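You operate a simulated robot arm through the tools that you are given. There is no shell and no other tool. Be economical: measure what you need, move in short steps, check, and stop when the job is done.

You are at the controls of a simulated two-armed robot. One attempt, no reset.

TASK
Wipe up the spill on the top of the long table with the white cloth and put it back.
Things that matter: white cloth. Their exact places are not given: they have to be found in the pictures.

Only the result counts: the job must be done as asked and must still hold three seconds after the hand-in. Knocking over, shifting, dropping, spilling or breaking anything else fails it. Flat cloth is picked up by pressing the open fingertips on it (5 to 10 N) and closing them slowly along it; thin cloth reads only 2 to 8 mm in the jaws.

THE ROBOT
Two 7-joint arms with two-finger parallel grippers on one trunk, on a base that drives. Base frame: it is fixed to the floor where the robot stands at the start and does not move with it; the origin is under the middle of the robot, x ahead of it, y to its left, z up. Units: mm, rad, N and s.
The left shoulder is at the start at [60, 189, 1178], the right one opposite. Payload 3.43 kg a hand.
Tool frame (each hand has its own): the origin (TCP) lies between the finger pads and is the grasp point; the fingertips stand 30 mm ahead of it; z points along the fingers, y is the line along which they close. The gripper opens to 94 mm. The fingers are 28 mm wide and 10 mm thick; the gripper's body (50 by 96 mm) begins 55 mm behind the TCP.
Orientation is told as [roll, pitch, yaw] about the base's x, y, z axes, in that order, counted from this pose: with the fingers straight down and closing along the base's y, the tool's x points along the base's -x, its y along +y and its z along -z.

THE INTERFACE
- The arms move only by the tool arm_command. It takes "left_plan", "right_plan" or both (then of equal length, played together; a hand with none holds still); each is a list of rows, each a list of 3 entries, a list of its own where there are three numbers: the finger opening in mm, from 0 to 94, then the shift along the tool's x, y, z in mm, then the turn, a rotation vector about the tool's x, y, z in rad. In form: [[grip, [x, y, z], [ax, ay, az]], ...]. A call has 1 to 20 rows; each row is the pose to reach, as a shift and turn from the pose commanded when the call began, along the tool's axes at that moment. Each row takes 0.2 s and may step no farther than 50 mm and 0.15 rad from the row before; otherwise, or with a gripper value out of range, the whole call is refused. A pose out of reach is approached as far as the arm can. The call stops where the force on the tool passes 40 N (or 10 N more than at its start, if that is more) or the arm is blocked; 0.2 s more then pass. The fingers move at their own pace (about 153 mm/s each) and stop on an object; they squeeze with about 25 N. The grip force told is the motor's: it shows also when the fingers shut on nothing. Time passes only in rows, and 0.2 s behind the last, so rows that repeat a pose let the fingers close. The reply holds the time, the measured pose of the TCP, the force on the tool along the base axes, the opening and the grip force, in the units named above and with some noise, with the torque about the TCP (base axes, N m) and any sound that the robot's microphone picked up, and new pictures: "pictures" is both (left out), scene, wrist or none (wrist: the cameras of the hands that moved).
- Cameras (640 x 400 px; columns grow to the right, rows downward): "scene" is now at [7.4, 14.5, 1724.4]; the picture's right is [0.29, -0.96, 0.00], its down [-0.83, -0.25, -0.50] and it looks along [0.48, 0.14, -0.87] (base axes); focal length 258 px, centre (320, 200). "left" rides on the left gripper at [76, -14, -103] in its tool frame; the picture's right is [0.18, 0.98, 0.00], its down [-0.75, 0.14, -0.64] and it looks along [-0.63, 0.12, 0.77] (tool axes); focal length 243 px, centre (320, 200). "right" rides on the right gripper at [76, 14, -102] in its tool frame; the picture's right is [-0.18, 0.98, 0.00], its down [-0.75, -0.14, -0.64] and it looks along [-0.63, -0.12, 0.77] (tool axes); focal length 243 px, centre (320, 200).
- move_column(by): slides the trunk up (or, below 0, down) by that many mm; the arms and the scene camera ride with it, the base frame stays. It gives what a move gives, with no picture.
- base_move(legs): drives the robot by 1 to 6 legs, each [ahead, left, turn to the left] in mm, mm and rad, along the robot's own axes; the way and the turn of a leg run together, so that a leg with both is an arc; at most 1500 mm and 3.142 rad a leg. The arms and the cameras ride along, it lands a little off, and it stops where it bumps. It gives what a move gives, and a new picture of the scene camera.
- pan_tilt(pan, tilt): turns the head with the scene camera to pan (to the left, within 1.501 rad either way) and tilt (down, from -0.506 to 1.204), counted from straight ahead of the robot. It gives what a move gives, and a new picture of the scene camera.
- probe_pixels(camera, pixels): for up to 12 pixels [column, row] of the newest picture of that camera ("zoom" is the newest enlarged one), the place [x, y, z] in the base frame of the surface seen there, good to about 3 mm, but the place of the scene camera against the robot may be out by one fixed shift of up to 18 mm in any direction. It takes no simulated time.
- zoom(camera, box): a new picture of the part [left, top, right, bottom] of that camera's present view, enlarged. It takes no simulated time.
- job_done(): hands the job in; it is judged then, once.

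Go step by step. Measure first, check grasps and placings, and put right what went wrong. The budget is 80 turns and 260 pictures, counting those below and the enlarged ones. Unless the task says otherwise, let go and move clear before handing in, and close with one line.

The tools are called after "Call:" as name(argument=value, ...) on one line, values as JSON. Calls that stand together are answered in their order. arm_command: Moves the arms, as the interface text tells. Its arguments: {"type":"object","properties":{"left_plan":{"type":"array","items":{"type":"array"}},"right_plan":{"type":"array","items":{"type":"array"}},"pictures":{"type":"string","enum":["both","scene","wrist","none"]}},"required":[]} The other tools are called the same way: move_column (by) slides the trunk up or down; base_move (legs) drives the base; pan_tilt (pan, tilt) turns the head that bears the scene camera; probe_pixels (camera, pixels) gives the place of the surface under pixels of a picture; zoom (camera, box) takes an enlarged picture of a part of a camera's view; job_done () hands the job in.

At the start:

```text
t: 0.0
left_position: [418.9, 343.7, 1137.1]
left_orientation: [0.001, 0.001, -0.001]
left_contact_force: [0.0, -0.1, 0.6]
left_wrist_torque: [0.02, 0.04, 0.0]
left_opening: 93.9
left_gripper_force: 0.0
right_position: [348.9, -9.0, 1119.1]
right_orientation: [0.0, -0.001, -0.001]
right_contact_force: [0.1, 0.7, 1.1]
right_wrist_torque: [0.01, -0.04, 0.0]
right_opening: 94.0
right_gripper_force: 0.1
trunk travel left (down, up): [-850.0, 140.0]
robot x, y, heading: [0.3, 2.1, 0.001]
head pan, tilt: [0.293, 1.045]
```

scene: 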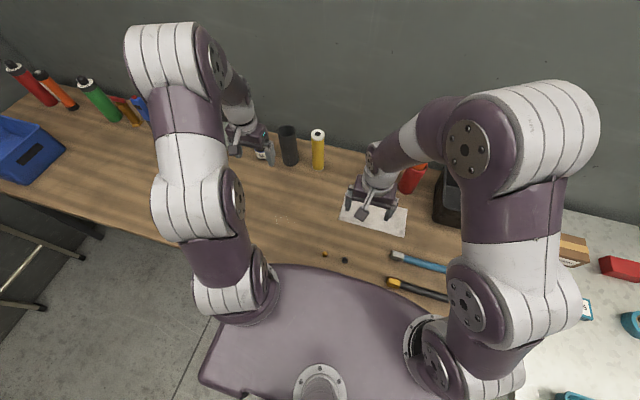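
right: 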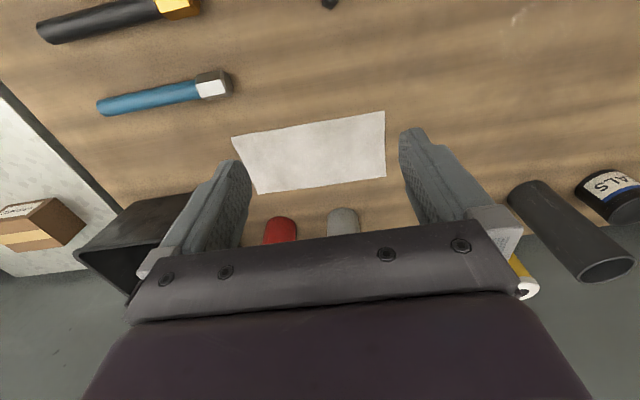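
left: 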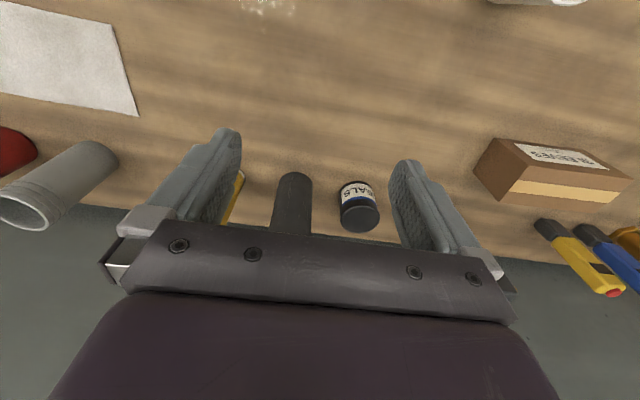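

The white cloth shows at scene (375,215), and a faint pale speckle, probably the spill, is at scene (282,218) and left (265,5). I'll zoom and probe.

Call:
zoom(camera="scene", box=[220, 160, 460, 310])

Call:
probe_pixels(camera="right", pixels=[[234, 138], [384, 112], [385, 176], [258, 193], [310, 150], [520, 15], [500, 100]])

Call:
probe_pixels(camera="left", pixels=[[240, 5], [265, 5], [295, 5], [268, 14], [112, 25], [136, 115], [540, 2]])

Call:
pan_tilt(pan=0.6, tilt=0.9)

```text
2.67 times, centred on (340, 235) of scene
```

zoom: 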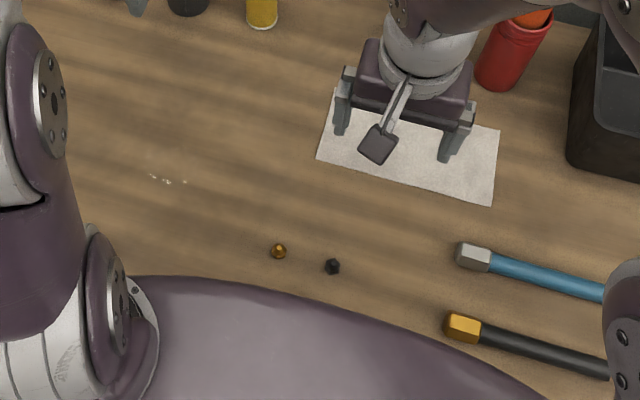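

```text
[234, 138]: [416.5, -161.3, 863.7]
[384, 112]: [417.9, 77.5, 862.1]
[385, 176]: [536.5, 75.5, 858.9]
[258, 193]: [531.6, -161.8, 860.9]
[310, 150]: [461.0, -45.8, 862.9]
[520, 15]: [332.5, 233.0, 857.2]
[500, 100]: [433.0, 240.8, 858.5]
```

```text
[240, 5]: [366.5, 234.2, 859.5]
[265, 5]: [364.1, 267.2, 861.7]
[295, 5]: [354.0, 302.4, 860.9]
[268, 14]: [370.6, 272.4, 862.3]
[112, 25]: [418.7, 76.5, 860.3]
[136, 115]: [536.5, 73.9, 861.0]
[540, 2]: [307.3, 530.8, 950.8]
```

```text
t: 0.8
left_position: [418.1, 343.0, 1137.2]
left_orientation: [0.001, -0.002, 0.001]
left_contact_force: [0.4, 0.1, -1.1]
left_wrist_torque: [0.01, -0.01, -0.03]
left_opening: 94.1
left_gripper_force: 0.0
right_position: [349.5, -10.4, 1118.0]
right_orientation: [0.0, 0.0, 0.001]
right_contact_force: [-0.5, -0.9, -0.1]
right_wrist_torque: [-0.01, -0.01, -0.01]
right_opening: 94.0
right_gripper_force: 0.0
trunk travel left (down, up): [-850.0, 140.0]
robot x, y, heading: [2.1, 0.3, -0.002]
head pan, tilt: [0.6, 0.901]
```

scene: 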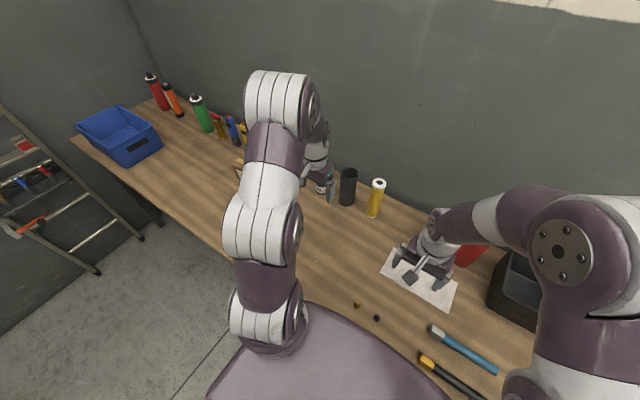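

The table is at z≈860, the cloth spans x 417–536, y −161–77, and the spill lies near (365, 268). I'll move the left hand back so its camera sees the whole spill.

Call:
arm_command(left_plan=[[94, [40, 0, 0], [0, 0, 0]], [94, [80, 0, 0], [0, 0, 0]], [94, [120, 0, 0], [0, 0, 0]], [94, [150, 0, 0], [0, 0, 0]]], pictures="both")

```text
t: 1.8
left_position: [265.9, 345.0, 1139.0]
left_orientation: [0.0, -0.001, 0.0]
left_contact_force: [0.6, 0.5, -0.2]
left_wrist_torque: [0.02, 0.0, 0.0]
left_opening: 94.0
left_gripper_force: 0.0
right_position: [348.7, -11.4, 1119.1]
right_orientation: [0.002, -0.002, 0.0]
right_contact_force: [-0.9, -0.4, -1.0]
right_wrist_torque: [-0.02, 0.0, 0.0]
right_opening: 94.1
right_gripper_force: 0.0
trunk travel left (down, up): [-850.0, 140.0]
robot x, y, heading: [-1.3, 0.6, 0.001]
head pan, tilt: [0.6, 0.901]
```

scene: 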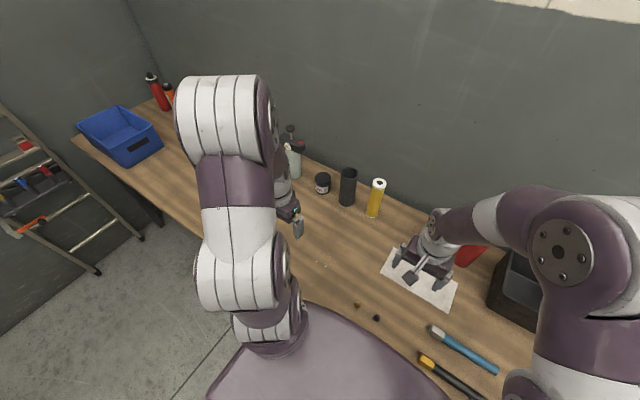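
left: 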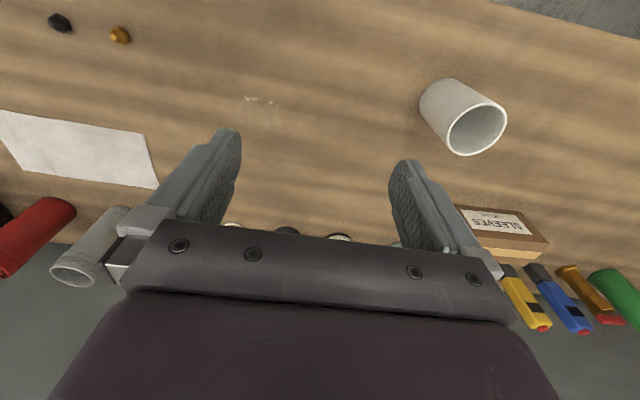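

Call:
zoom(camera="left", box=[200, 60, 360, 160])

Call:
probe_pixels(camera="left", pixels=[[240, 99], [260, 105], [275, 100], [258, 115], [60, 22], [118, 36], [455, 120], [152, 134], [157, 187]])

```text
4.00 times, centred on (280, 110) of left
```

zoom: 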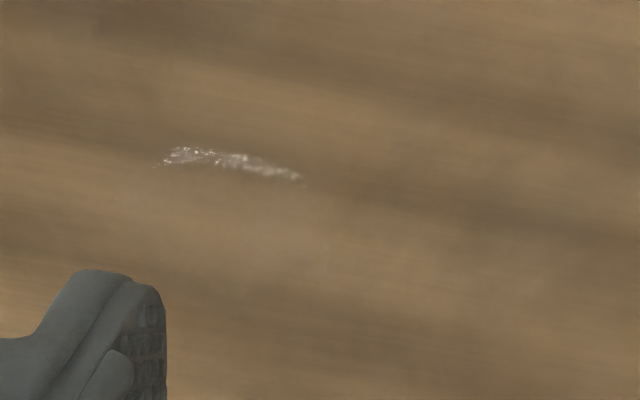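

```text
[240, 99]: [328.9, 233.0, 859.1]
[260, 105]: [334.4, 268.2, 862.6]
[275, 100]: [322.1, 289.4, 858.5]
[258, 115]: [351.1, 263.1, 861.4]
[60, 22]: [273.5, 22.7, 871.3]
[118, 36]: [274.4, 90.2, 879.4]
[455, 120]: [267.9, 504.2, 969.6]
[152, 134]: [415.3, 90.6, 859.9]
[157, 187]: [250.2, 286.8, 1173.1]
```

The pale marks shift with the viewpoint, so they are glints on a clear puddle, and I need its outline. I'll zoom from the scene camera.

Call:
zoom(camera="scene", box=[280, 230, 360, 280])

Call:
arm_command(left_plan=[[94, [10, -20, 40], [0, 0, 0]], [94, [20, -40, 80], [0, 0, 0]], [94, [30, -50, 120], [0, 0, 0]]], pictures="wrist")

```text
8.00 times, centred on (320, 255) of scene
```

zoom: 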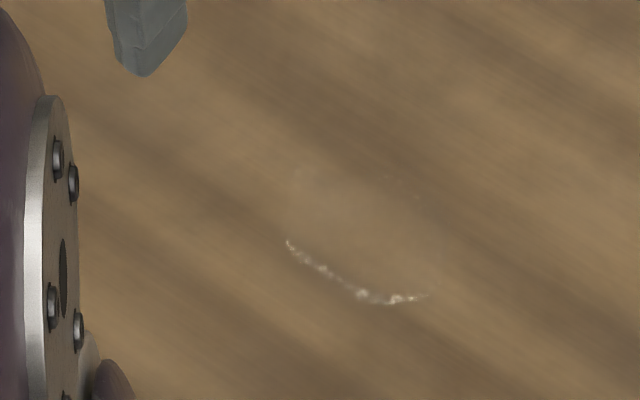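

```text
t: 2.6
left_position: [239.6, 294.4, 1015.4]
left_orientation: [0.0, 0.0, 0.0]
left_contact_force: [-0.8, -0.4, -0.2]
left_wrist_torque: [-0.03, 0.0, -0.02]
left_opening: 93.8
left_gripper_force: 0.1
right_position: [349.2, -9.7, 1117.8]
right_orientation: [-0.001, 0.002, 0.0]
right_contact_force: [0.1, 0.5, -0.6]
right_wrist_torque: [-0.01, 0.03, -0.01]
right_opening: 93.9
right_gripper_force: 0.0
trunk travel left (down, up): [-850.0, 140.0]
robot x, y, heading: [-2.7, -1.0, 0.001]
head pan, tilt: [0.6, 0.901]
```

left: 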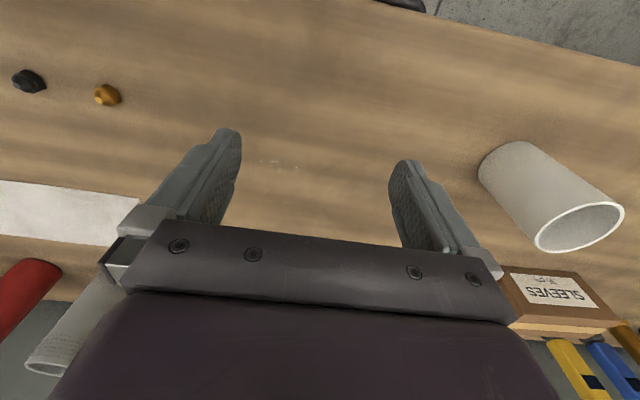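

The scene zoom shows a puddle outline from zoom (285,165) to (440,300). I'll zoom both cameras on it and probe.

Call:
zoom(camera="left", box=[220, 110, 380, 210])

Call:
zoom(camera="scene", box=[300, 235, 348, 275])

Call:
probe_pixels(camera="scene", pixels=[[316, 260], [334, 267], [325, 268], [321, 252], [333, 254], [316, 252], [325, 259], [357, 305], [376, 317], [386, 275], [448, 310]])

```text
4.00 times, centred on (300, 160) of left
```

zoom: 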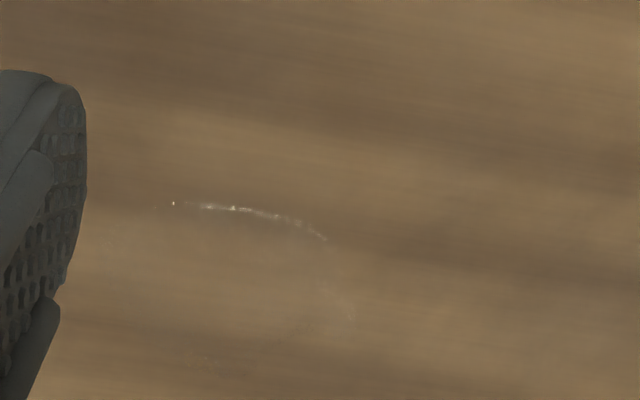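

```text
10.00 times, centred on (324, 255) of scene
```

zoom: 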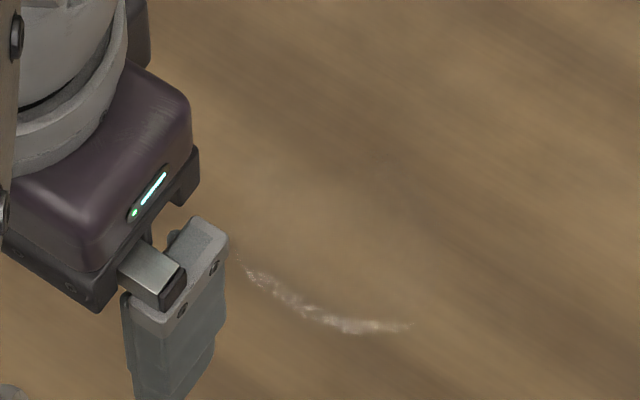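

```text
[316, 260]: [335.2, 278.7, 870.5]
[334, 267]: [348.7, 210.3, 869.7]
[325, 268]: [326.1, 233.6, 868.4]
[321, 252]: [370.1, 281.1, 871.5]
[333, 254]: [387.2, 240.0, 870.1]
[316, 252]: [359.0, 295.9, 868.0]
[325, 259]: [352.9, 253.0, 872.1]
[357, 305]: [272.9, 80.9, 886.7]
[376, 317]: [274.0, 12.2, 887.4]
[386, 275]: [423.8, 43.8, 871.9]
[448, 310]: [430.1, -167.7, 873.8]
```

Call:
probe_pixels(camera="left", pixels=[[259, 161], [280, 162], [301, 170], [308, 188], [271, 200], [247, 172]])

Call:
arm_command(left_plan=[[94, [-10, 40, 0], [0, 0, 0]], [94, [-10, 80, -20], [0, 0, 0]], [94, [-10, 120, -40], [0, 0, 0]]], right_plan=[[94, [30, 30, 0], [0, 0, 0]], [94, [60, 60, 0], [0, 0, 0]], [94, [90, 90, 0], [0, 0, 0]]])

```text
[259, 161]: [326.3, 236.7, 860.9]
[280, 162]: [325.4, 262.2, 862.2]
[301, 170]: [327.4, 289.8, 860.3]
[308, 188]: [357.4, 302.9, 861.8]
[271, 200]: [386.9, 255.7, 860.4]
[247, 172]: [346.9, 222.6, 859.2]
```

```text
t: 3.4
left_position: [245.4, 414.2, 1058.6]
left_orientation: [-0.003, 0.0, 0.0]
left_contact_force: [-1.1, -0.2, 0.2]
left_wrist_torque: [-0.04, 0.01, 0.01]
left_opening: 94.3
left_gripper_force: 0.0
right_position: [258.4, 80.1, 1117.6]
right_orientation: [0.0, -0.002, -0.001]
right_contact_force: [-0.2, 0.4, -1.2]
right_wrist_torque: [-0.05, -0.01, 0.01]
right_opening: 94.0
right_gripper_force: 0.1
trunk travel left (down, up): [-850.0, 140.0]
robot x, y, heading: [-2.7, 0.8, 0.002]
head pan, tilt: [0.6, 0.901]
```

scene: 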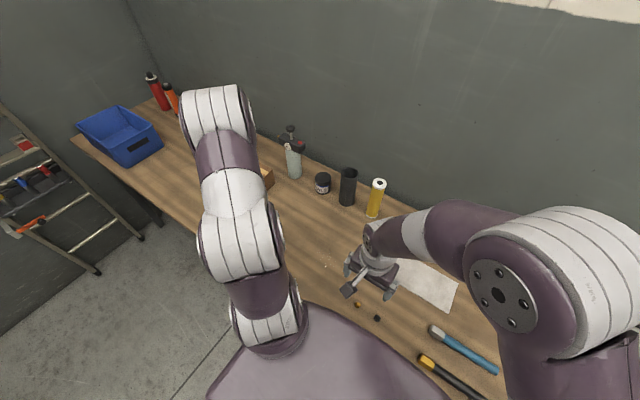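
right: 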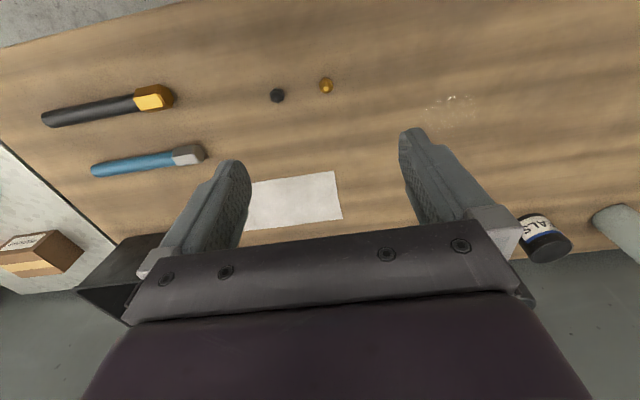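
left: 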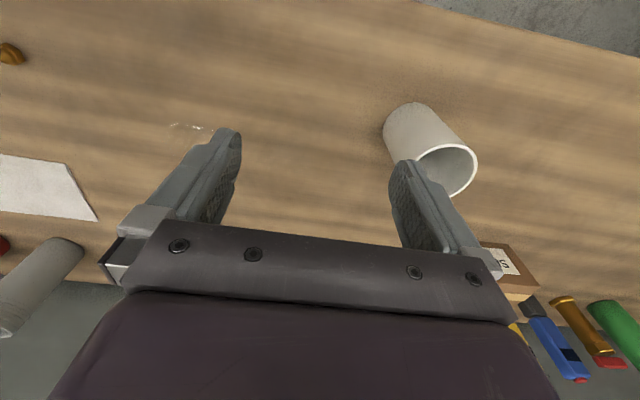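

Call:
zoom(camera="right", box=[380, 60, 540, 160])

Call:
zoom(camera="left", box=[120, 90, 280, 190])

Call:
probe_pixels(camera="right", pixels=[[426, 109], [452, 97], [475, 105], [474, 120], [440, 118], [336, 172], [342, 218], [290, 200], [327, 86], [278, 95]])

```text
4.00 times, centred on (460, 110) of right
```

zoom: 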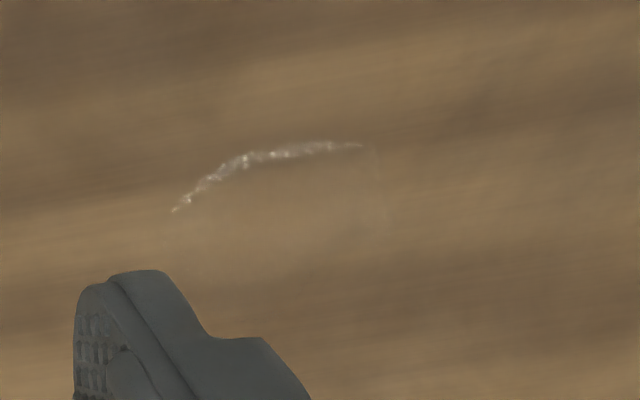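

```text
4.00 times, centred on (200, 140) of left
```

zoom: 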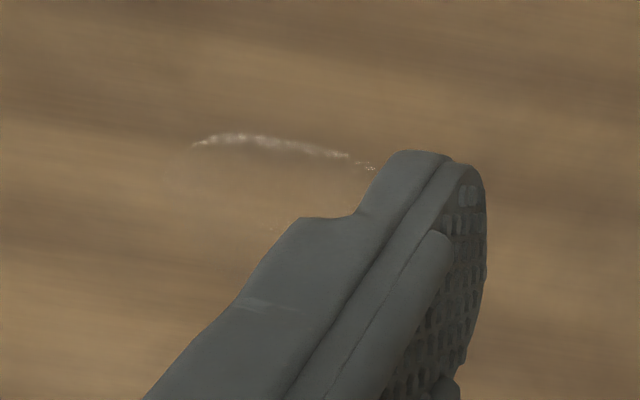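

```text
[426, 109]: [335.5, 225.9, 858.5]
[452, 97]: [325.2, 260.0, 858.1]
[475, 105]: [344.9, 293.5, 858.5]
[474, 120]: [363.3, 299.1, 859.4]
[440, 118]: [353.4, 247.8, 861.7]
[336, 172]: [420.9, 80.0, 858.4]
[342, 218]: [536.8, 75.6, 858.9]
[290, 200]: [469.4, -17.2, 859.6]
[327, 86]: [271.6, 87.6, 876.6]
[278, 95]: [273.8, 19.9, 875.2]
```

The puddle centres near (357, 262), radius about 42. I'll use the left hand: grip the cloth's left end near (477, 45), while moving the right hand aside.

Call:
arm_command(left_plan=[[40, [-10, -20, -40], [0, 0, 0]], [40, [-30, -60, -60], [0, 0, 0]], [40, [-55, -100, -60], [0, 0, 0]], [40, [-80, -140, -60], [0, 0, 0]], [40, [-105, -180, -60], [0, 0, 0]], [40, [-130, -220, -60], [0, 0, 0]], [40, [-155, -260, -60], [0, 0, 0]], [40, [-180, -300, -60], [0, 0, 0]], [40, [-210, -335, -60], [0, 0, 0]], [40, [-232, -369, -60], [0, 0, 0]]], right_plan=[[94, [0, -45, 0], [0, 0, 0]], [94, [10, -90, 0], [0, 0, 0]], [94, [20, -135, 0], [0, 0, 0]], [94, [30, -180, 0], [0, 0, 0]], [94, [40, -225, 0], [0, 0, 0]], [94, [50, -270, 0], [0, 0, 0]], [94, [60, -300, 0], [0, 0, 0]], [94, [60, -320, 0], [0, 0, 0]], [94, [60, -320, 0], [0, 0, 0]], [94, [60, -320, 0], [0, 0, 0]]])

```text
t: 4.8
left_position: [368.4, 210.2, 1118.0]
left_orientation: [0.002, 0.002, -0.001]
left_contact_force: [0.7, 0.2, -0.1]
left_wrist_torque: [0.06, -0.01, -0.02]
left_opening: 40.2
left_gripper_force: 0.1
right_position: [222.8, -169.2, 1118.5]
right_orientation: [0.01, -0.023, -0.054]
right_contact_force: [9.8, 2.4, 3.6]
right_wrist_torque: [-0.17, 1.4, -0.37]
right_opening: 93.8
right_gripper_force: 0.1
trunk travel left (down, up): [-850.0, 140.0]
robot x, y, heading: [-2.5, 0.8, 0.002]
head pan, tilt: [0.6, 0.901]
stopped in row 6 (right hand): the force on the tool passed its limit (the readings are from after the stop); the commanded pose is now the measured one
```

scene: 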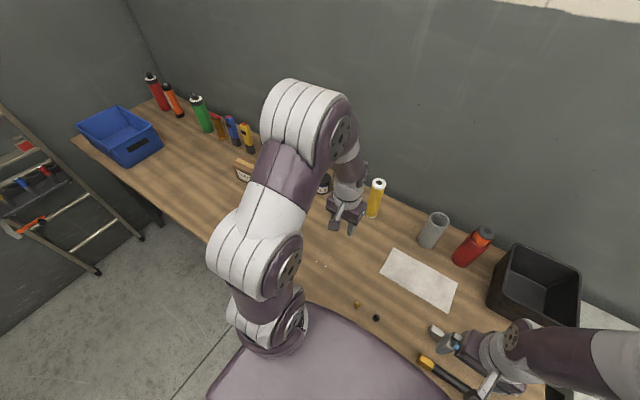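
right: 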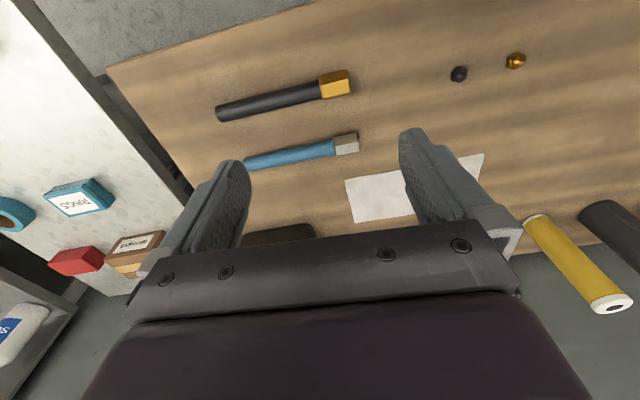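
left: 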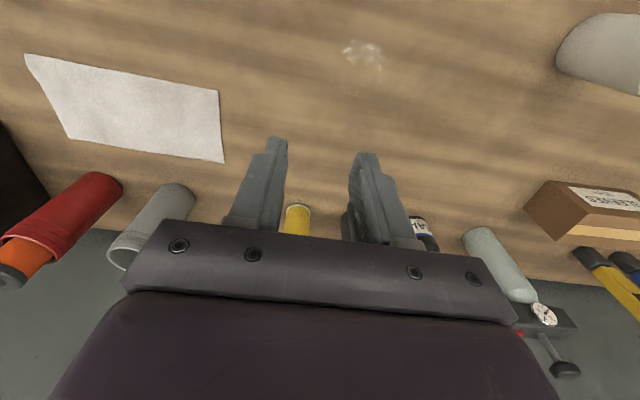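

The right arm was stopped by folding too close; I'll ease it forward, then carry on with the left. The puddle now shows at left (345–385, 40–85).

Call:
zoom(camera="left", box=[300, 15, 428, 95])

Call:
probe_pixels(camera="left", pixels=[[343, 48], [362, 42], [382, 55], [380, 75], [365, 85], [345, 75]])

Call:
arm_command(left_plan=[[40, [-30, -40, 0], [0, 0, 0]], [40, [-55, -80, 0], [0, 0, 0]], [40, [-80, -120, 0], [0, 0, 0]], [40, [-109, -150, 20], [0, 0, 0]], [40, [-109, -165, 50], [0, 0, 0]]], right_plan=[[94, [-20, 0, 0], [0, 0, 0]], [94, [-40, 0, 0], [0, 0, 0]], [94, [-40, 0, 0], [0, 0, 0]], [94, [-40, 0, 0], [0, 0, 0]], [94, [-40, 0, 0], [0, 0, 0]]], pictures="wrist")

```text
5.00 times, centred on (364, 55) of left
```

zoom: 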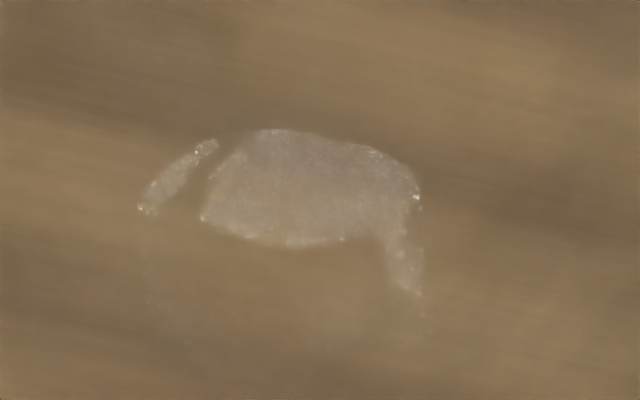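

```text
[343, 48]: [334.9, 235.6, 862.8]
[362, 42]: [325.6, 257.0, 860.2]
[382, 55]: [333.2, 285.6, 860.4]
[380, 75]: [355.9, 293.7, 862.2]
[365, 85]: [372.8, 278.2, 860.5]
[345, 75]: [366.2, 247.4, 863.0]
```

```text
t: 6.0
left_position: [477.5, 46.8, 1066.9]
left_orientation: [0.0, 0.003, 0.0]
left_contact_force: [0.0, -0.2, 0.0]
left_wrist_torque: [0.0, 0.0, -0.02]
left_opening: 40.2
left_gripper_force: 0.0
right_position: [260.2, -169.7, 1118.4]
right_orientation: [0.01, -0.025, -0.051]
right_contact_force: [-0.9, -0.5, 0.8]
right_wrist_torque: [0.0, 0.01, -0.02]
right_opening: 94.1
right_gripper_force: 0.0
trunk travel left (down, up): [-850.0, 140.0]
robot x, y, heading: [-1.8, 0.5, -0.001]
head pan, tilt: [0.6, 0.901]
```

right: 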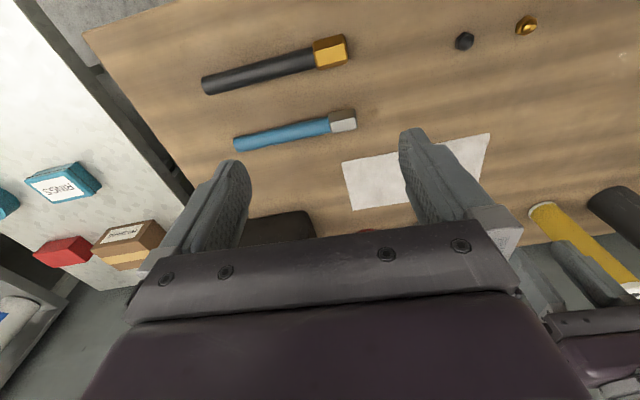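
left: 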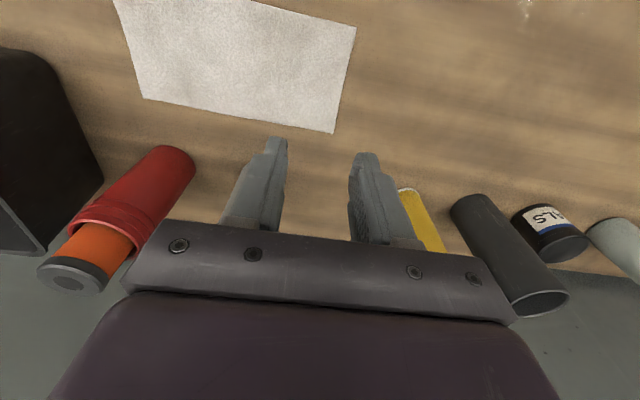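

Call:
probe_pixels(camera="scene", pixels=[[432, 232], [428, 246], [470, 250], [376, 195], [460, 262]])

Call:
arm_command(left_plan=[[40, [0, -11, 40], [0, 0, 0]], [40, [0, -11, 80], [0, 0, 0]], [40, [0, -11, 120], [0, 0, 0]], [40, [0, -11, 155], [0, 0, 0]]])

```text
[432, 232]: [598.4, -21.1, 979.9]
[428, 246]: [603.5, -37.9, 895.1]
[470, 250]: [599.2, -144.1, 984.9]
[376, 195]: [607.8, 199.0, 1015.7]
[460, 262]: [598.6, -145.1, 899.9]
```

```text
t: 7.0
left_position: [477.4, 34.2, 912.6]
left_orientation: [0.001, 0.001, -0.001]
left_contact_force: [0.2, 0.5, 0.4]
left_wrist_torque: [0.05, 0.01, 0.0]
left_opening: 39.9
left_gripper_force: 0.1
right_position: [260.4, -169.8, 1118.9]
right_orientation: [0.011, -0.023, -0.05]
right_contact_force: [-0.6, -0.3, 0.8]
right_wrist_torque: [0.05, 0.0, -0.02]
right_opening: 94.0
right_gripper_force: 0.1
trunk travel left (down, up): [-850.0, 140.0]
robot x, y, heading: [-2.9, 2.3, 0.003]
head pan, tilt: [0.6, 0.901]
```

scene: 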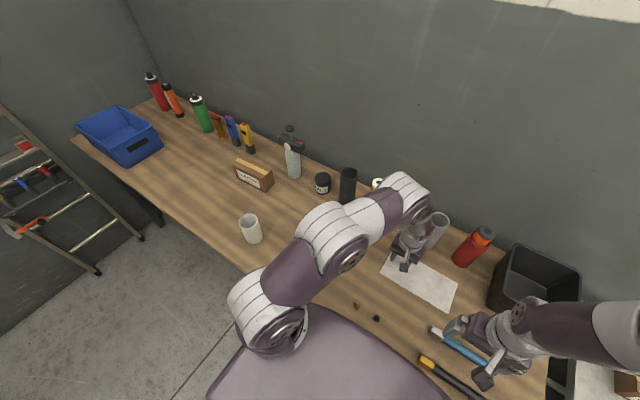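
left: 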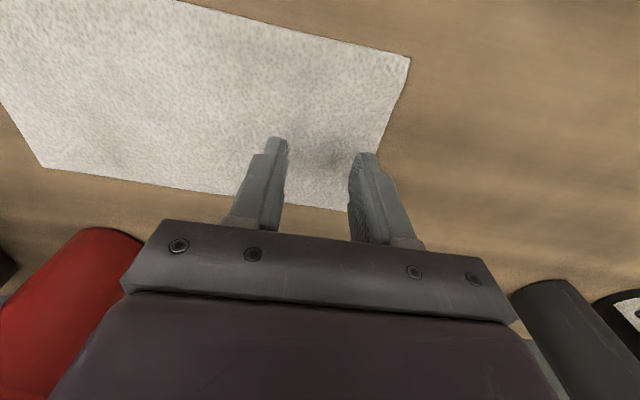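

Tips are about 20 mm above the cloth. Descending gently.

Call:
arm_command(left_plan=[[40, [0, 0, 8], [0, 0, 0]], [40, [0, 0, 14], [0, 0, 0]], [40, [0, 0, 18], [0, 0, 0]], [40, [0, 0, 20], [0, 0, 0]]], pictures="none")

```text
t: 8.0
left_position: [476.1, 34.2, 893.6]
left_orientation: [0.002, 0.0, 0.0]
left_contact_force: [0.3, 0.0, -0.4]
left_wrist_torque: [-0.01, -0.04, 0.01]
left_opening: 40.0
left_gripper_force: 0.1
right_position: [261.0, -169.5, 1120.0]
right_orientation: [0.008, -0.025, -0.052]
right_contact_force: [0.0, 1.0, 0.4]
right_wrist_torque: [0.02, 0.02, -0.01]
right_opening: 94.1
right_gripper_force: 0.2
trunk travel left (down, up): [-850.0, 140.0]
robot x, y, heading: [2.2, -1.6, -0.002]
head pan, tilt: [0.6, 0.901]
```

Call:
arm_command(left_plan=[[40, [0, 0, 1], [0, 0, 0]], [40, [0, 0, 2], [0, 0, 0]], [40, [0, 0, 3], [0, 0, 0]]], pictures="none")

```text
t: 8.8
left_position: [476.9, 35.1, 891.4]
left_orientation: [0.0, -0.004, 0.0]
left_contact_force: [-0.5, 0.3, 15.1]
left_wrist_torque: [0.4, 0.04, 0.02]
left_opening: 39.9
left_gripper_force: 0.1
right_position: [258.5, -169.5, 1120.9]
right_orientation: [0.01, -0.026, -0.05]
right_contact_force: [0.7, 0.0, -0.2]
right_wrist_torque: [0.02, 0.04, -0.01]
right_opening: 93.8
right_gripper_force: 0.0
trunk travel left (down, up): [-850.0, 140.0]
robot x, y, heading: [2.3, -0.5, -0.002]
head pan, tilt: [0.6, 0.901]
```

Contact reads 15 N; I'll ease off 1 mm and close slowly.

Call:
arm_command(left_plan=[[40, [0, 0, -0.8], [0, 0, 0]], [36, [0, 0, -0.8], [0, 0, 0]], [32, [0, 0, -0.8], [0, 0, 0]], [28, [0, 0, -0.8], [0, 0, 0]], [24, [0, 0, -0.8], [0, 0, 0]], [20, [0, 0, -0.8], [0, 0, 0]], [16, [0, 0, -0.8], [0, 0, 0]], [12, [0, 0, -0.8], [0, 0, 0]], [8, [0, 0, -0.8], [0, 0, 0]], [4, [0, 0, -0.8], [0, 0, 0]], [0, [0, 0, -0.8], [0, 0, 0]], [0, [0, 0, -0.8], [0, 0, 0]], [0, [0, 0, -0.8], [0, 0, 0]]], pictures="wrist")

```text
t: 11.6
left_position: [475.8, 34.8, 891.3]
left_orientation: [-0.001, 0.0, 0.001]
left_contact_force: [0.0, -1.6, 14.0]
left_wrist_torque: [-0.01, -0.05, -0.03]
left_opening: 5.6
left_gripper_force: 25.1
right_position: [259.4, -170.9, 1119.4]
right_orientation: [0.01, -0.026, -0.05]
right_contact_force: [-0.3, 0.0, 0.7]
right_wrist_torque: [-0.01, -0.01, 0.04]
right_opening: 94.1
right_gripper_force: 0.0
trunk travel left (down, up): [-850.0, 140.0]
robot x, y, heading: [-0.2, -1.3, 0.002]
head pan, tilt: [0.6, 0.901]
```

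left: 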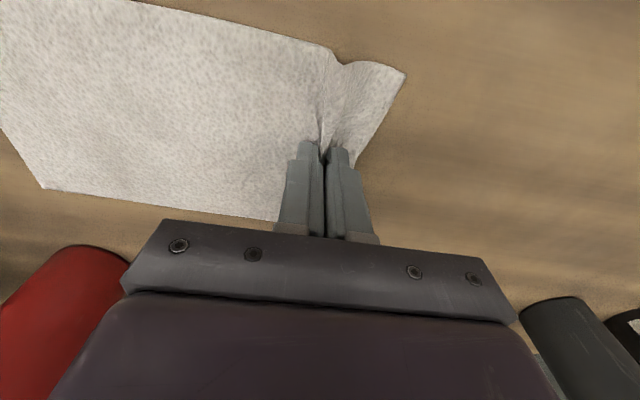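

The cloth is gripped (5.6 mm). I'll lift and check.

Call:
arm_command(left_plan=[[0, [0, 0, -15], [0, 0, 0]], [0, [0, 10, -30], [0, 0, 0]], [0, [0, 20, -50], [0, 0, 0]]])

```text
t: 12.4
left_position: [475.5, 56.3, 942.4]
left_orientation: [-0.001, 0.001, 0.0]
left_contact_force: [0.1, 0.2, 0.3]
left_wrist_torque: [-0.01, 0.03, -0.03]
left_opening: 2.2
left_gripper_force: 24.7
right_position: [260.7, -170.2, 1119.6]
right_orientation: [0.007, -0.025, -0.05]
right_contact_force: [-0.1, 0.1, 0.1]
right_wrist_torque: [0.01, 0.01, 0.01]
right_opening: 94.2
right_gripper_force: 0.1
trunk travel left (down, up): [-850.0, 140.0]
robot x, y, heading: [-1.3, 0.4, 0.003]
head pan, tilt: [0.6, 0.901]
```

scene: 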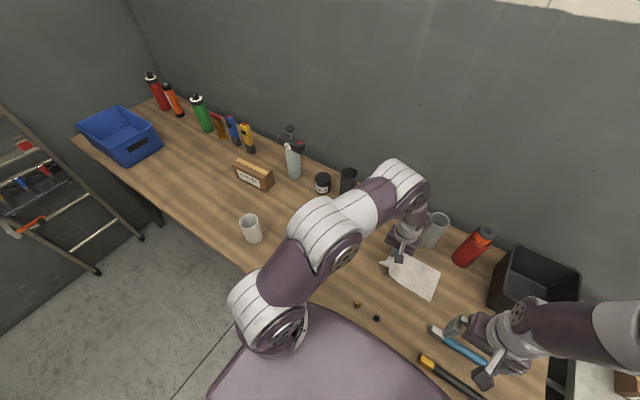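
left: 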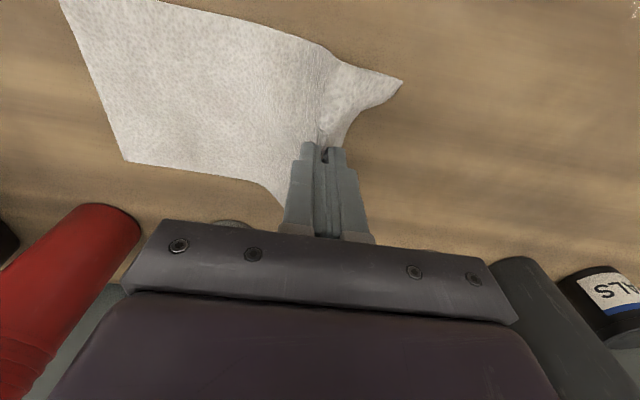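

The cloth holds. Dragging it low to the near edge of the spill, around (362, 200).

Call:
arm_command(left_plan=[[0, [25, 30, 0], [0, 0, 0]], [0, [50, 60, 5], [0, 0, 0]], [0, [75, 90, 15], [0, 0, 0]], [0, [100, 120, 30], [0, 0, 0]], [0, [115, 144, 42], [0, 0, 0]], [0, [115, 144, 46], [0, 0, 0]]])

```text
t: 13.8
left_position: [361.2, 199.2, 893.2]
left_orientation: [0.001, 0.0, 0.001]
left_contact_force: [1.1, 0.7, -0.5]
left_wrist_torque: [-0.01, 0.02, 0.02]
left_opening: 2.5
left_gripper_force: 25.1
right_position: [260.5, -171.1, 1119.3]
right_orientation: [0.01, -0.024, -0.051]
right_contact_force: [-1.0, 0.6, -0.3]
right_wrist_torque: [0.02, 0.02, -0.01]
right_opening: 93.9
right_gripper_force: 0.1
trunk travel left (down, up): [-850.0, 140.0]
robot x, y, heading: [4.8, -0.0, -0.003]
head pan, tilt: [0.6, 0.901]
```

scene: 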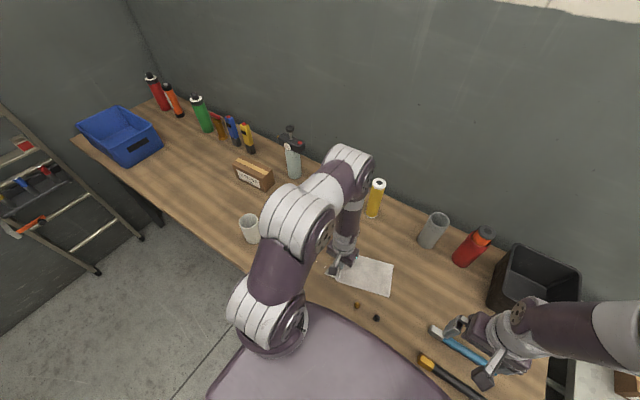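
left: 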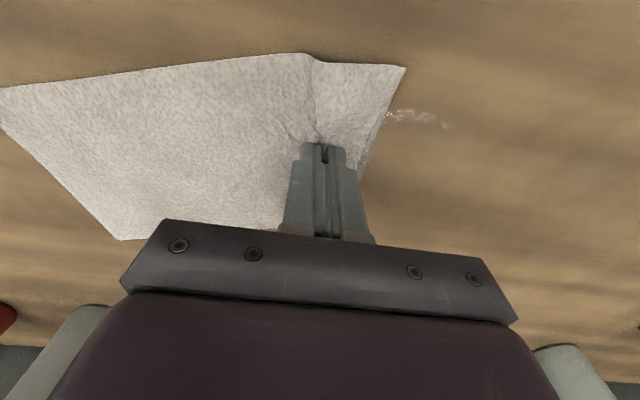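

The cloth trails flat with the puddle glint just ahead at left (390–450,110). Now press lightly and zigzag across x 315–400 while advancing in y.

Call:
arm_command(left_plan=[[0, [0, 0, 2.5], [0, 0, 0]], [0, [-35, 8, 2.5], [0, 0, 0]], [0, [0, 12, 2.5], [0, 0, 0]], [0, [45, 18, 2.5], [0, 0, 0]], [0, [0, 24, 2.5], [0, 0, 0]], [0, [-40, 30, 2.5], [0, 0, 0]], [0, [0, 36, 2.5], [0, 0, 0]], [0, [45, 42, 2.5], [0, 0, 0]], [0, [0, 48, 2.5], [0, 0, 0]], [0, [-40, 54, 2.5], [0, 0, 0]], [0, [0, 60, 2.5], [0, 0, 0]], [0, [45, 66, 2.5], [0, 0, 0]]])

```text
t: 16.4
left_position: [315.6, 266.5, 894.7]
left_orientation: [0.0, 0.001, 0.0]
left_contact_force: [0.2, -0.3, 0.4]
left_wrist_torque: [0.02, -0.01, 0.04]
left_opening: 2.3
left_gripper_force: 24.9
right_position: [260.1, -171.7, 1118.4]
right_orientation: [0.009, -0.026, -0.05]
right_contact_force: [0.5, 0.1, -0.2]
right_wrist_torque: [0.0, -0.02, -0.01]
right_opening: 94.5
right_gripper_force: 0.0
trunk travel left (down, up): [-850.0, 140.0]
robot x, y, heading: [-0.5, 1.0, 0.0]
head pan, tilt: [0.6, 0.901]
```

scene: 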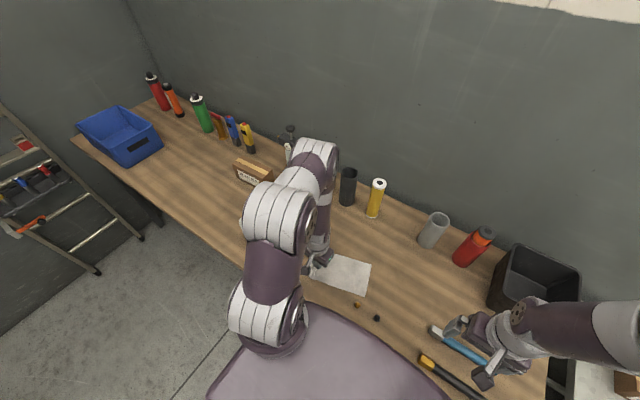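
left: 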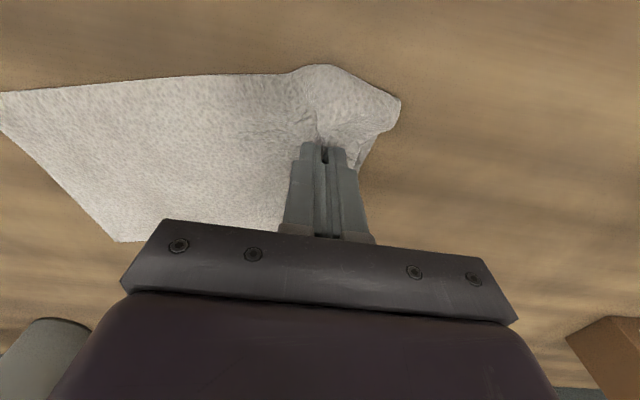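

Contact force is zero here, so I was barely touching. I'll press down until I feel about 8 N.

Call:
arm_command(left_plan=[[0, [-10, 0, 1], [0, 0, 0]], [0, [-20, 0, 3], [0, 0, 0]], [0, [-30, 0, 4], [0, 0, 0]]], pictures="none")

```text
t: 17.2
left_position: [344.3, 263.1, 891.3]
left_orientation: [0.0, -0.003, -0.001]
left_contact_force: [-14.3, 2.1, 33.6]
left_wrist_torque: [0.1, 0.46, -0.02]
left_opening: 2.5
left_gripper_force: 24.9
right_position: [256.1, -171.5, 1120.4]
right_orientation: [0.011, -0.028, -0.051]
right_contact_force: [-0.8, -0.8, 1.0]
right_wrist_torque: [0.02, 0.02, -0.02]
right_opening: 94.0
right_gripper_force: 0.0
trunk travel left (down, up): [-850.0, 140.0]
robot x, y, heading: [-1.0, 0.0, 0.001]
head pan, tilt: [0.6, 0.901]
```

33 N is too much; back off 2 mm and continue the zigzag.

Call:
arm_command(left_plan=[[0, [0, 0, -2], [0, 0, 0]], [0, [-28, 3, -2], [0, 0, 0]], [0, [-54, 6, -2], [0, 0, 0]], [0, [-28, 12, -2], [0, 0, 0]], [0, [0, 15, -2], [0, 0, 0]], [0, [30, 18, -2], [0, 0, 0]], [0, [0, 24, -2], [0, 0, 0]], [0, [-28, 27, -2], [0, 0, 0]], [0, [-54, 30, -2], [0, 0, 0]], [0, [-28, 36, -2], [0, 0, 0]], [0, [0, 39, -2], [0, 0, 0]], [0, [30, 42, -2], [0, 0, 0]], [0, [0, 46, -2], [0, 0, 0]], [0, [-28, 48, -2], [0, 0, 0]]])

```text
t: 20.2
left_position: [375.1, 308.7, 892.5]
left_orientation: [0.001, 0.0, 0.0]
left_contact_force: [-7.7, 1.0, 16.4]
left_wrist_torque: [0.03, 0.25, 0.0]
left_opening: 2.3
left_gripper_force: 25.0
right_position: [259.1, -171.7, 1118.5]
right_orientation: [0.01, -0.027, -0.05]
right_contact_force: [-0.5, -0.6, -0.3]
right_wrist_torque: [0.0, 0.01, -0.03]
right_opening: 94.0
right_gripper_force: 0.0
trunk travel left (down, up): [-850.0, 140.0]
robot x, y, heading: [-1.0, -1.1, 0.0]
head pan, tilt: [0.6, 0.901]
```

scene: 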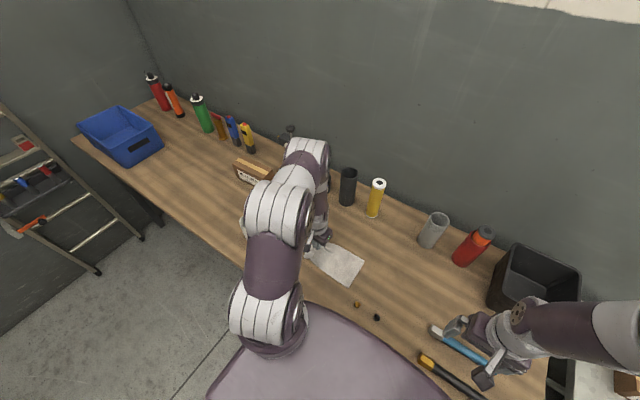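
left: 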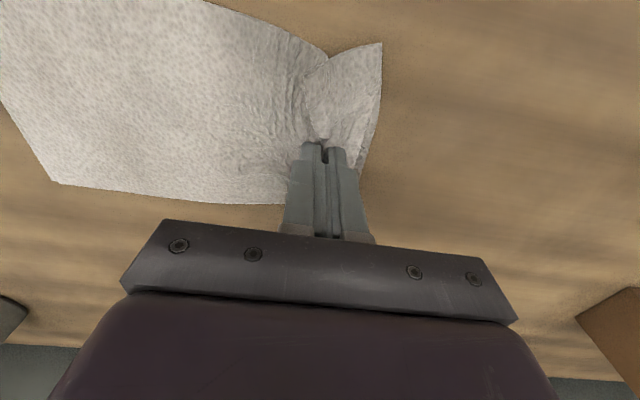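

Pressed wiping over the far half is done. I'll lift the cloth high and inspect the spill.

Call:
arm_command(left_plan=[[0, [0, -5, -20], [0, 0, 0]], [0, [0, -10, -60], [0, 0, 0]], [0, [0, -10, -105], [0, 0, 0]], [0, [-20, -20, -150], [0, 0, 0]], [0, [-40, -40, -190], [0, 0, 0]], [0, [-60, -80, -220], [0, 0, 0]], [0, [-75, -120, -230], [0, 0, 0]], [0, [-90, -165, -230], [0, 0, 0]]])

```text
refused: row 4 steps farther than a row can; nothing moved
```

Call:
arm_command(left_plan=[[0, [0, -5, -20], [0, 0, 0]], [0, [0, -10, -60], [0, 0, 0]], [0, [0, -10, -100], [0, 0, 0]], [0, [-10, -15, -140], [0, 0, 0]], [0, [-20, -25, -180], [0, 0, 0]], [0, [-35, -45, -215], [0, 0, 0]], [0, [-50, -80, -230], [0, 0, 0]], [0, [-70, -120, -230], [0, 0, 0]], [0, [-90, -160, -230], [0, 0, 0]]])

```text
t: 22.2
left_position: [464.8, 151.6, 1121.9]
left_orientation: [0.0, 0.003, 0.0]
left_contact_force: [0.7, 0.3, -0.5]
left_wrist_torque: [-0.01, 0.03, -0.02]
left_opening: 2.1
left_gripper_force: 26.0
right_position: [261.4, -170.2, 1119.2]
right_orientation: [0.011, -0.021, -0.05]
right_contact_force: [0.2, 0.1, 0.3]
right_wrist_torque: [-0.02, 0.01, 0.0]
right_opening: 94.2
right_gripper_force: 0.1
trunk travel left (down, up): [-850.0, 140.0]
robot x, y, heading: [1.7, 2.0, -0.002]
head pan, tilt: [0.6, 0.901]
```

scene: 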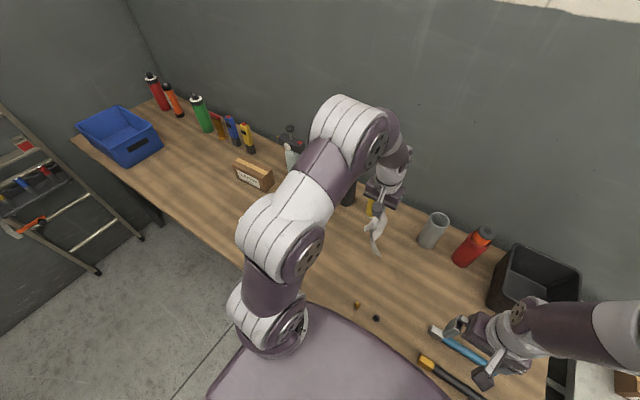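
left: 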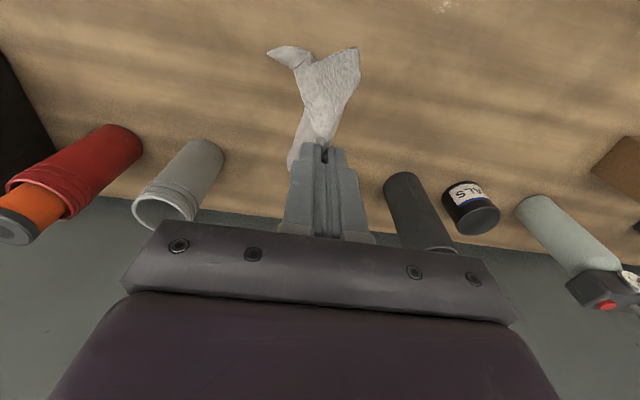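

A glint remains at left (440,5). I'll move back for a good view of it.

Call:
arm_command(left_plan=[[0, [40, 15, 0], [0, 0, 0]], [0, [80, 35, 0], [0, 0, 0]], [0, [97, 58, 4], [0, 0, 0]]], pictures="wrist")

Call:
zoom(camera="left", box=[300, 15, 428, 95])

```text
t: 23.0
left_position: [368.8, 211.9, 1116.5]
left_orientation: [0.0, 0.0, 0.0]
left_contact_force: [0.3, 0.4, -0.2]
left_wrist_torque: [-0.01, 0.02, -0.05]
left_opening: 2.3
left_gripper_force: 24.8
right_position: [261.8, -170.1, 1118.8]
right_orientation: [0.011, -0.024, -0.05]
right_contact_force: [0.2, 0.0, 0.0]
right_wrist_torque: [-0.02, 0.02, -0.01]
right_opening: 93.9
right_gripper_force: 0.1
trunk travel left (down, up): [-850.0, 140.0]
robot x, y, heading: [-2.6, -1.2, -0.002]
head pan, tilt: [0.6, 0.901]
```

left: 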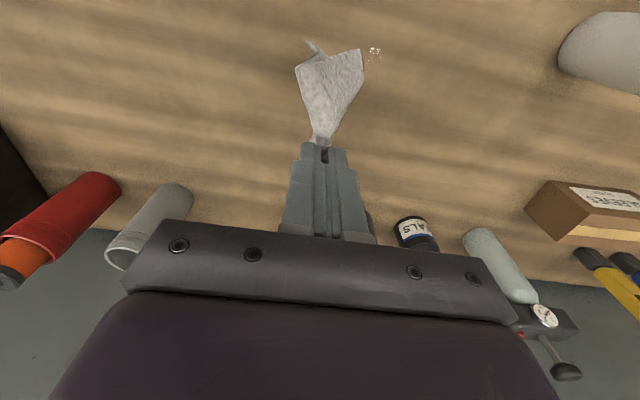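

```text
5.00 times, centred on (364, 55) of left
```

zoom: 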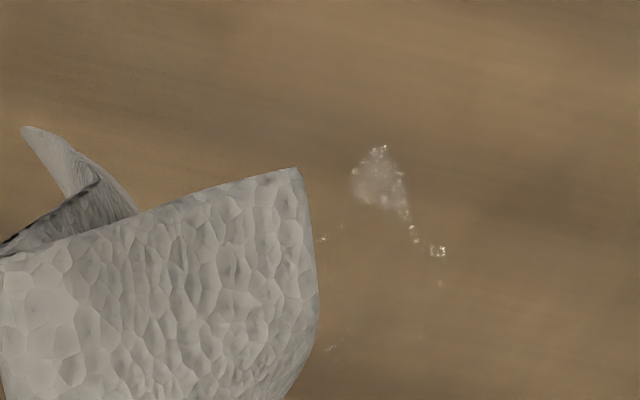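

Most is gone; patches remain near zoom (380,180) and (436,250). I'll probe these, then move for an unobscured view of the rest.

Call:
probe_pixels(camera="zoom", pixels=[[375, 150], [380, 190], [410, 230], [438, 250], [440, 285], [320, 240], [335, 350]])

Call:
arm_command(left_plan=[[0, [0, -40, 0], [0, 0, 0]], [0, [0, -80, 0], [0, 0, 0]]], pictures="wrist")

Call:
zoom(camera="left", box=[370, 10, 498, 90])

Call:
zoom(camera="scene", box=[280, 230, 360, 280])

```text
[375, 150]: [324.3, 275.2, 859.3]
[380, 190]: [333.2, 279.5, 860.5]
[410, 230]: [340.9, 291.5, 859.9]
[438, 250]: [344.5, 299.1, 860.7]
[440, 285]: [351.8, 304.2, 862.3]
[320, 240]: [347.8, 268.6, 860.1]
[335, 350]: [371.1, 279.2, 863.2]
```

```text
t: 23.6
left_position: [368.2, 129.1, 1117.7]
left_orientation: [-0.001, 0.001, 0.0]
left_contact_force: [0.7, 0.2, -0.6]
left_wrist_torque: [-0.03, 0.02, 0.02]
left_opening: 2.4
left_gripper_force: 25.0
right_position: [261.0, -171.4, 1119.6]
right_orientation: [0.011, -0.026, -0.051]
right_contact_force: [-0.3, -0.7, -0.4]
right_wrist_torque: [0.03, 0.03, -0.01]
right_opening: 94.2
right_gripper_force: 0.0
trunk travel left (down, up): [-850.0, 140.0]
robot x, y, heading: [0.0, 1.8, -0.001]
head pan, tilt: [0.6, 0.901]
```

left: 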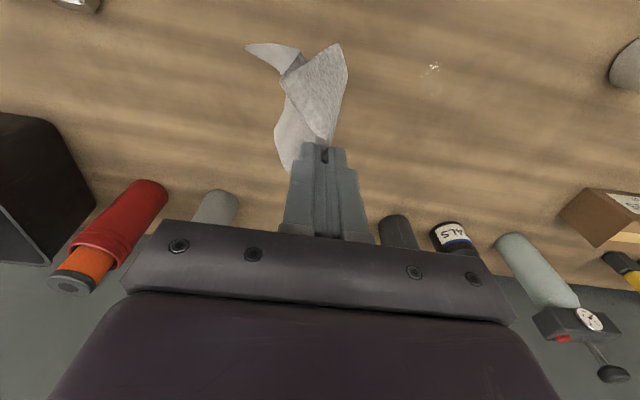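

```text
5.00 times, centred on (434, 50) of left
```

zoom: 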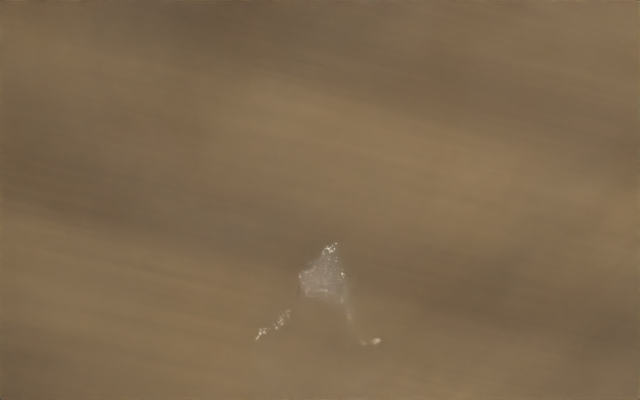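

```text
8.00 times, centred on (320, 255) of scene
```

zoom: 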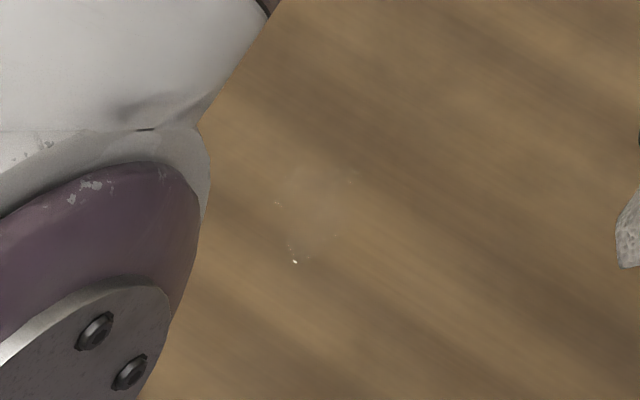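

Leftover patches lie between the previous zigzag lines, within x 324–372, y 265–305. I'll lay the cloth down again, trailing, for a denser pressed pass.

Call:
arm_command(left_plan=[[0, [0, 0, 30], [0, 0, 0]], [0, [0, 15, 70], [0, 0, 0]], [0, [2, 35, 110], [0, 0, 0]], [0, [4, 55, 148], [0, 0, 0]], [0, [6, 75, 180], [0, 0, 0]], [0, [8, 90, 205], [0, 0, 0]], [0, [8, 100, 220], [0, 0, 0]], [0, [8, 105, 224], [0, 0, 0]]], pictures="both")

```text
t: 25.4
left_position: [359.5, 235.2, 892.1]
left_orientation: [0.002, -0.003, -0.001]
left_contact_force: [1.9, -0.9, 8.2]
left_wrist_torque: [0.01, -0.05, 0.0]
left_opening: 2.1
left_gripper_force: 24.9
right_position: [258.2, -171.3, 1119.0]
right_orientation: [0.012, -0.026, -0.051]
right_contact_force: [-0.8, 0.0, 0.2]
right_wrist_torque: [0.01, 0.02, -0.02]
right_opening: 94.0
right_gripper_force: 0.1
trunk travel left (down, up): [-850.0, 140.0]
robot x, y, heading: [-2.8, -0.7, 0.005]
head pan, tilt: [0.6, 0.901]
```

scene: 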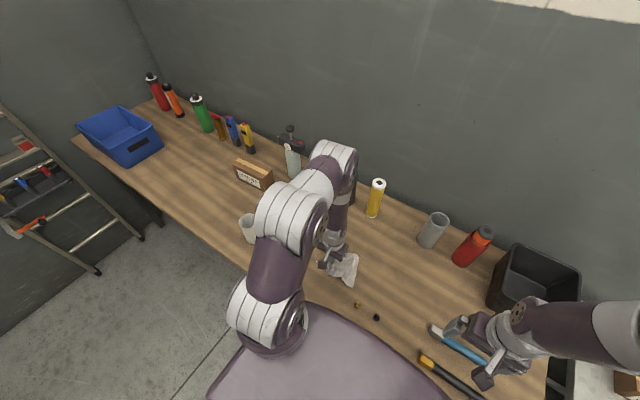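
left: 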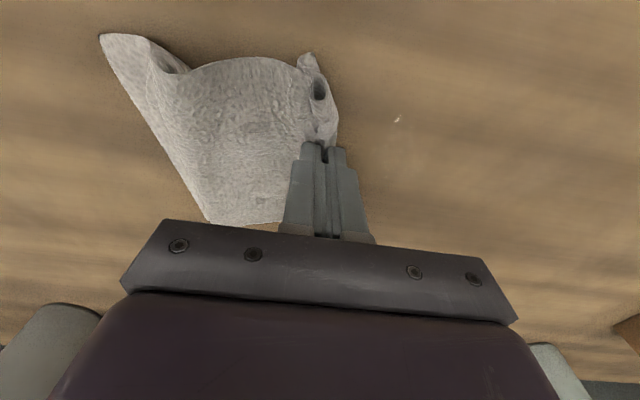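

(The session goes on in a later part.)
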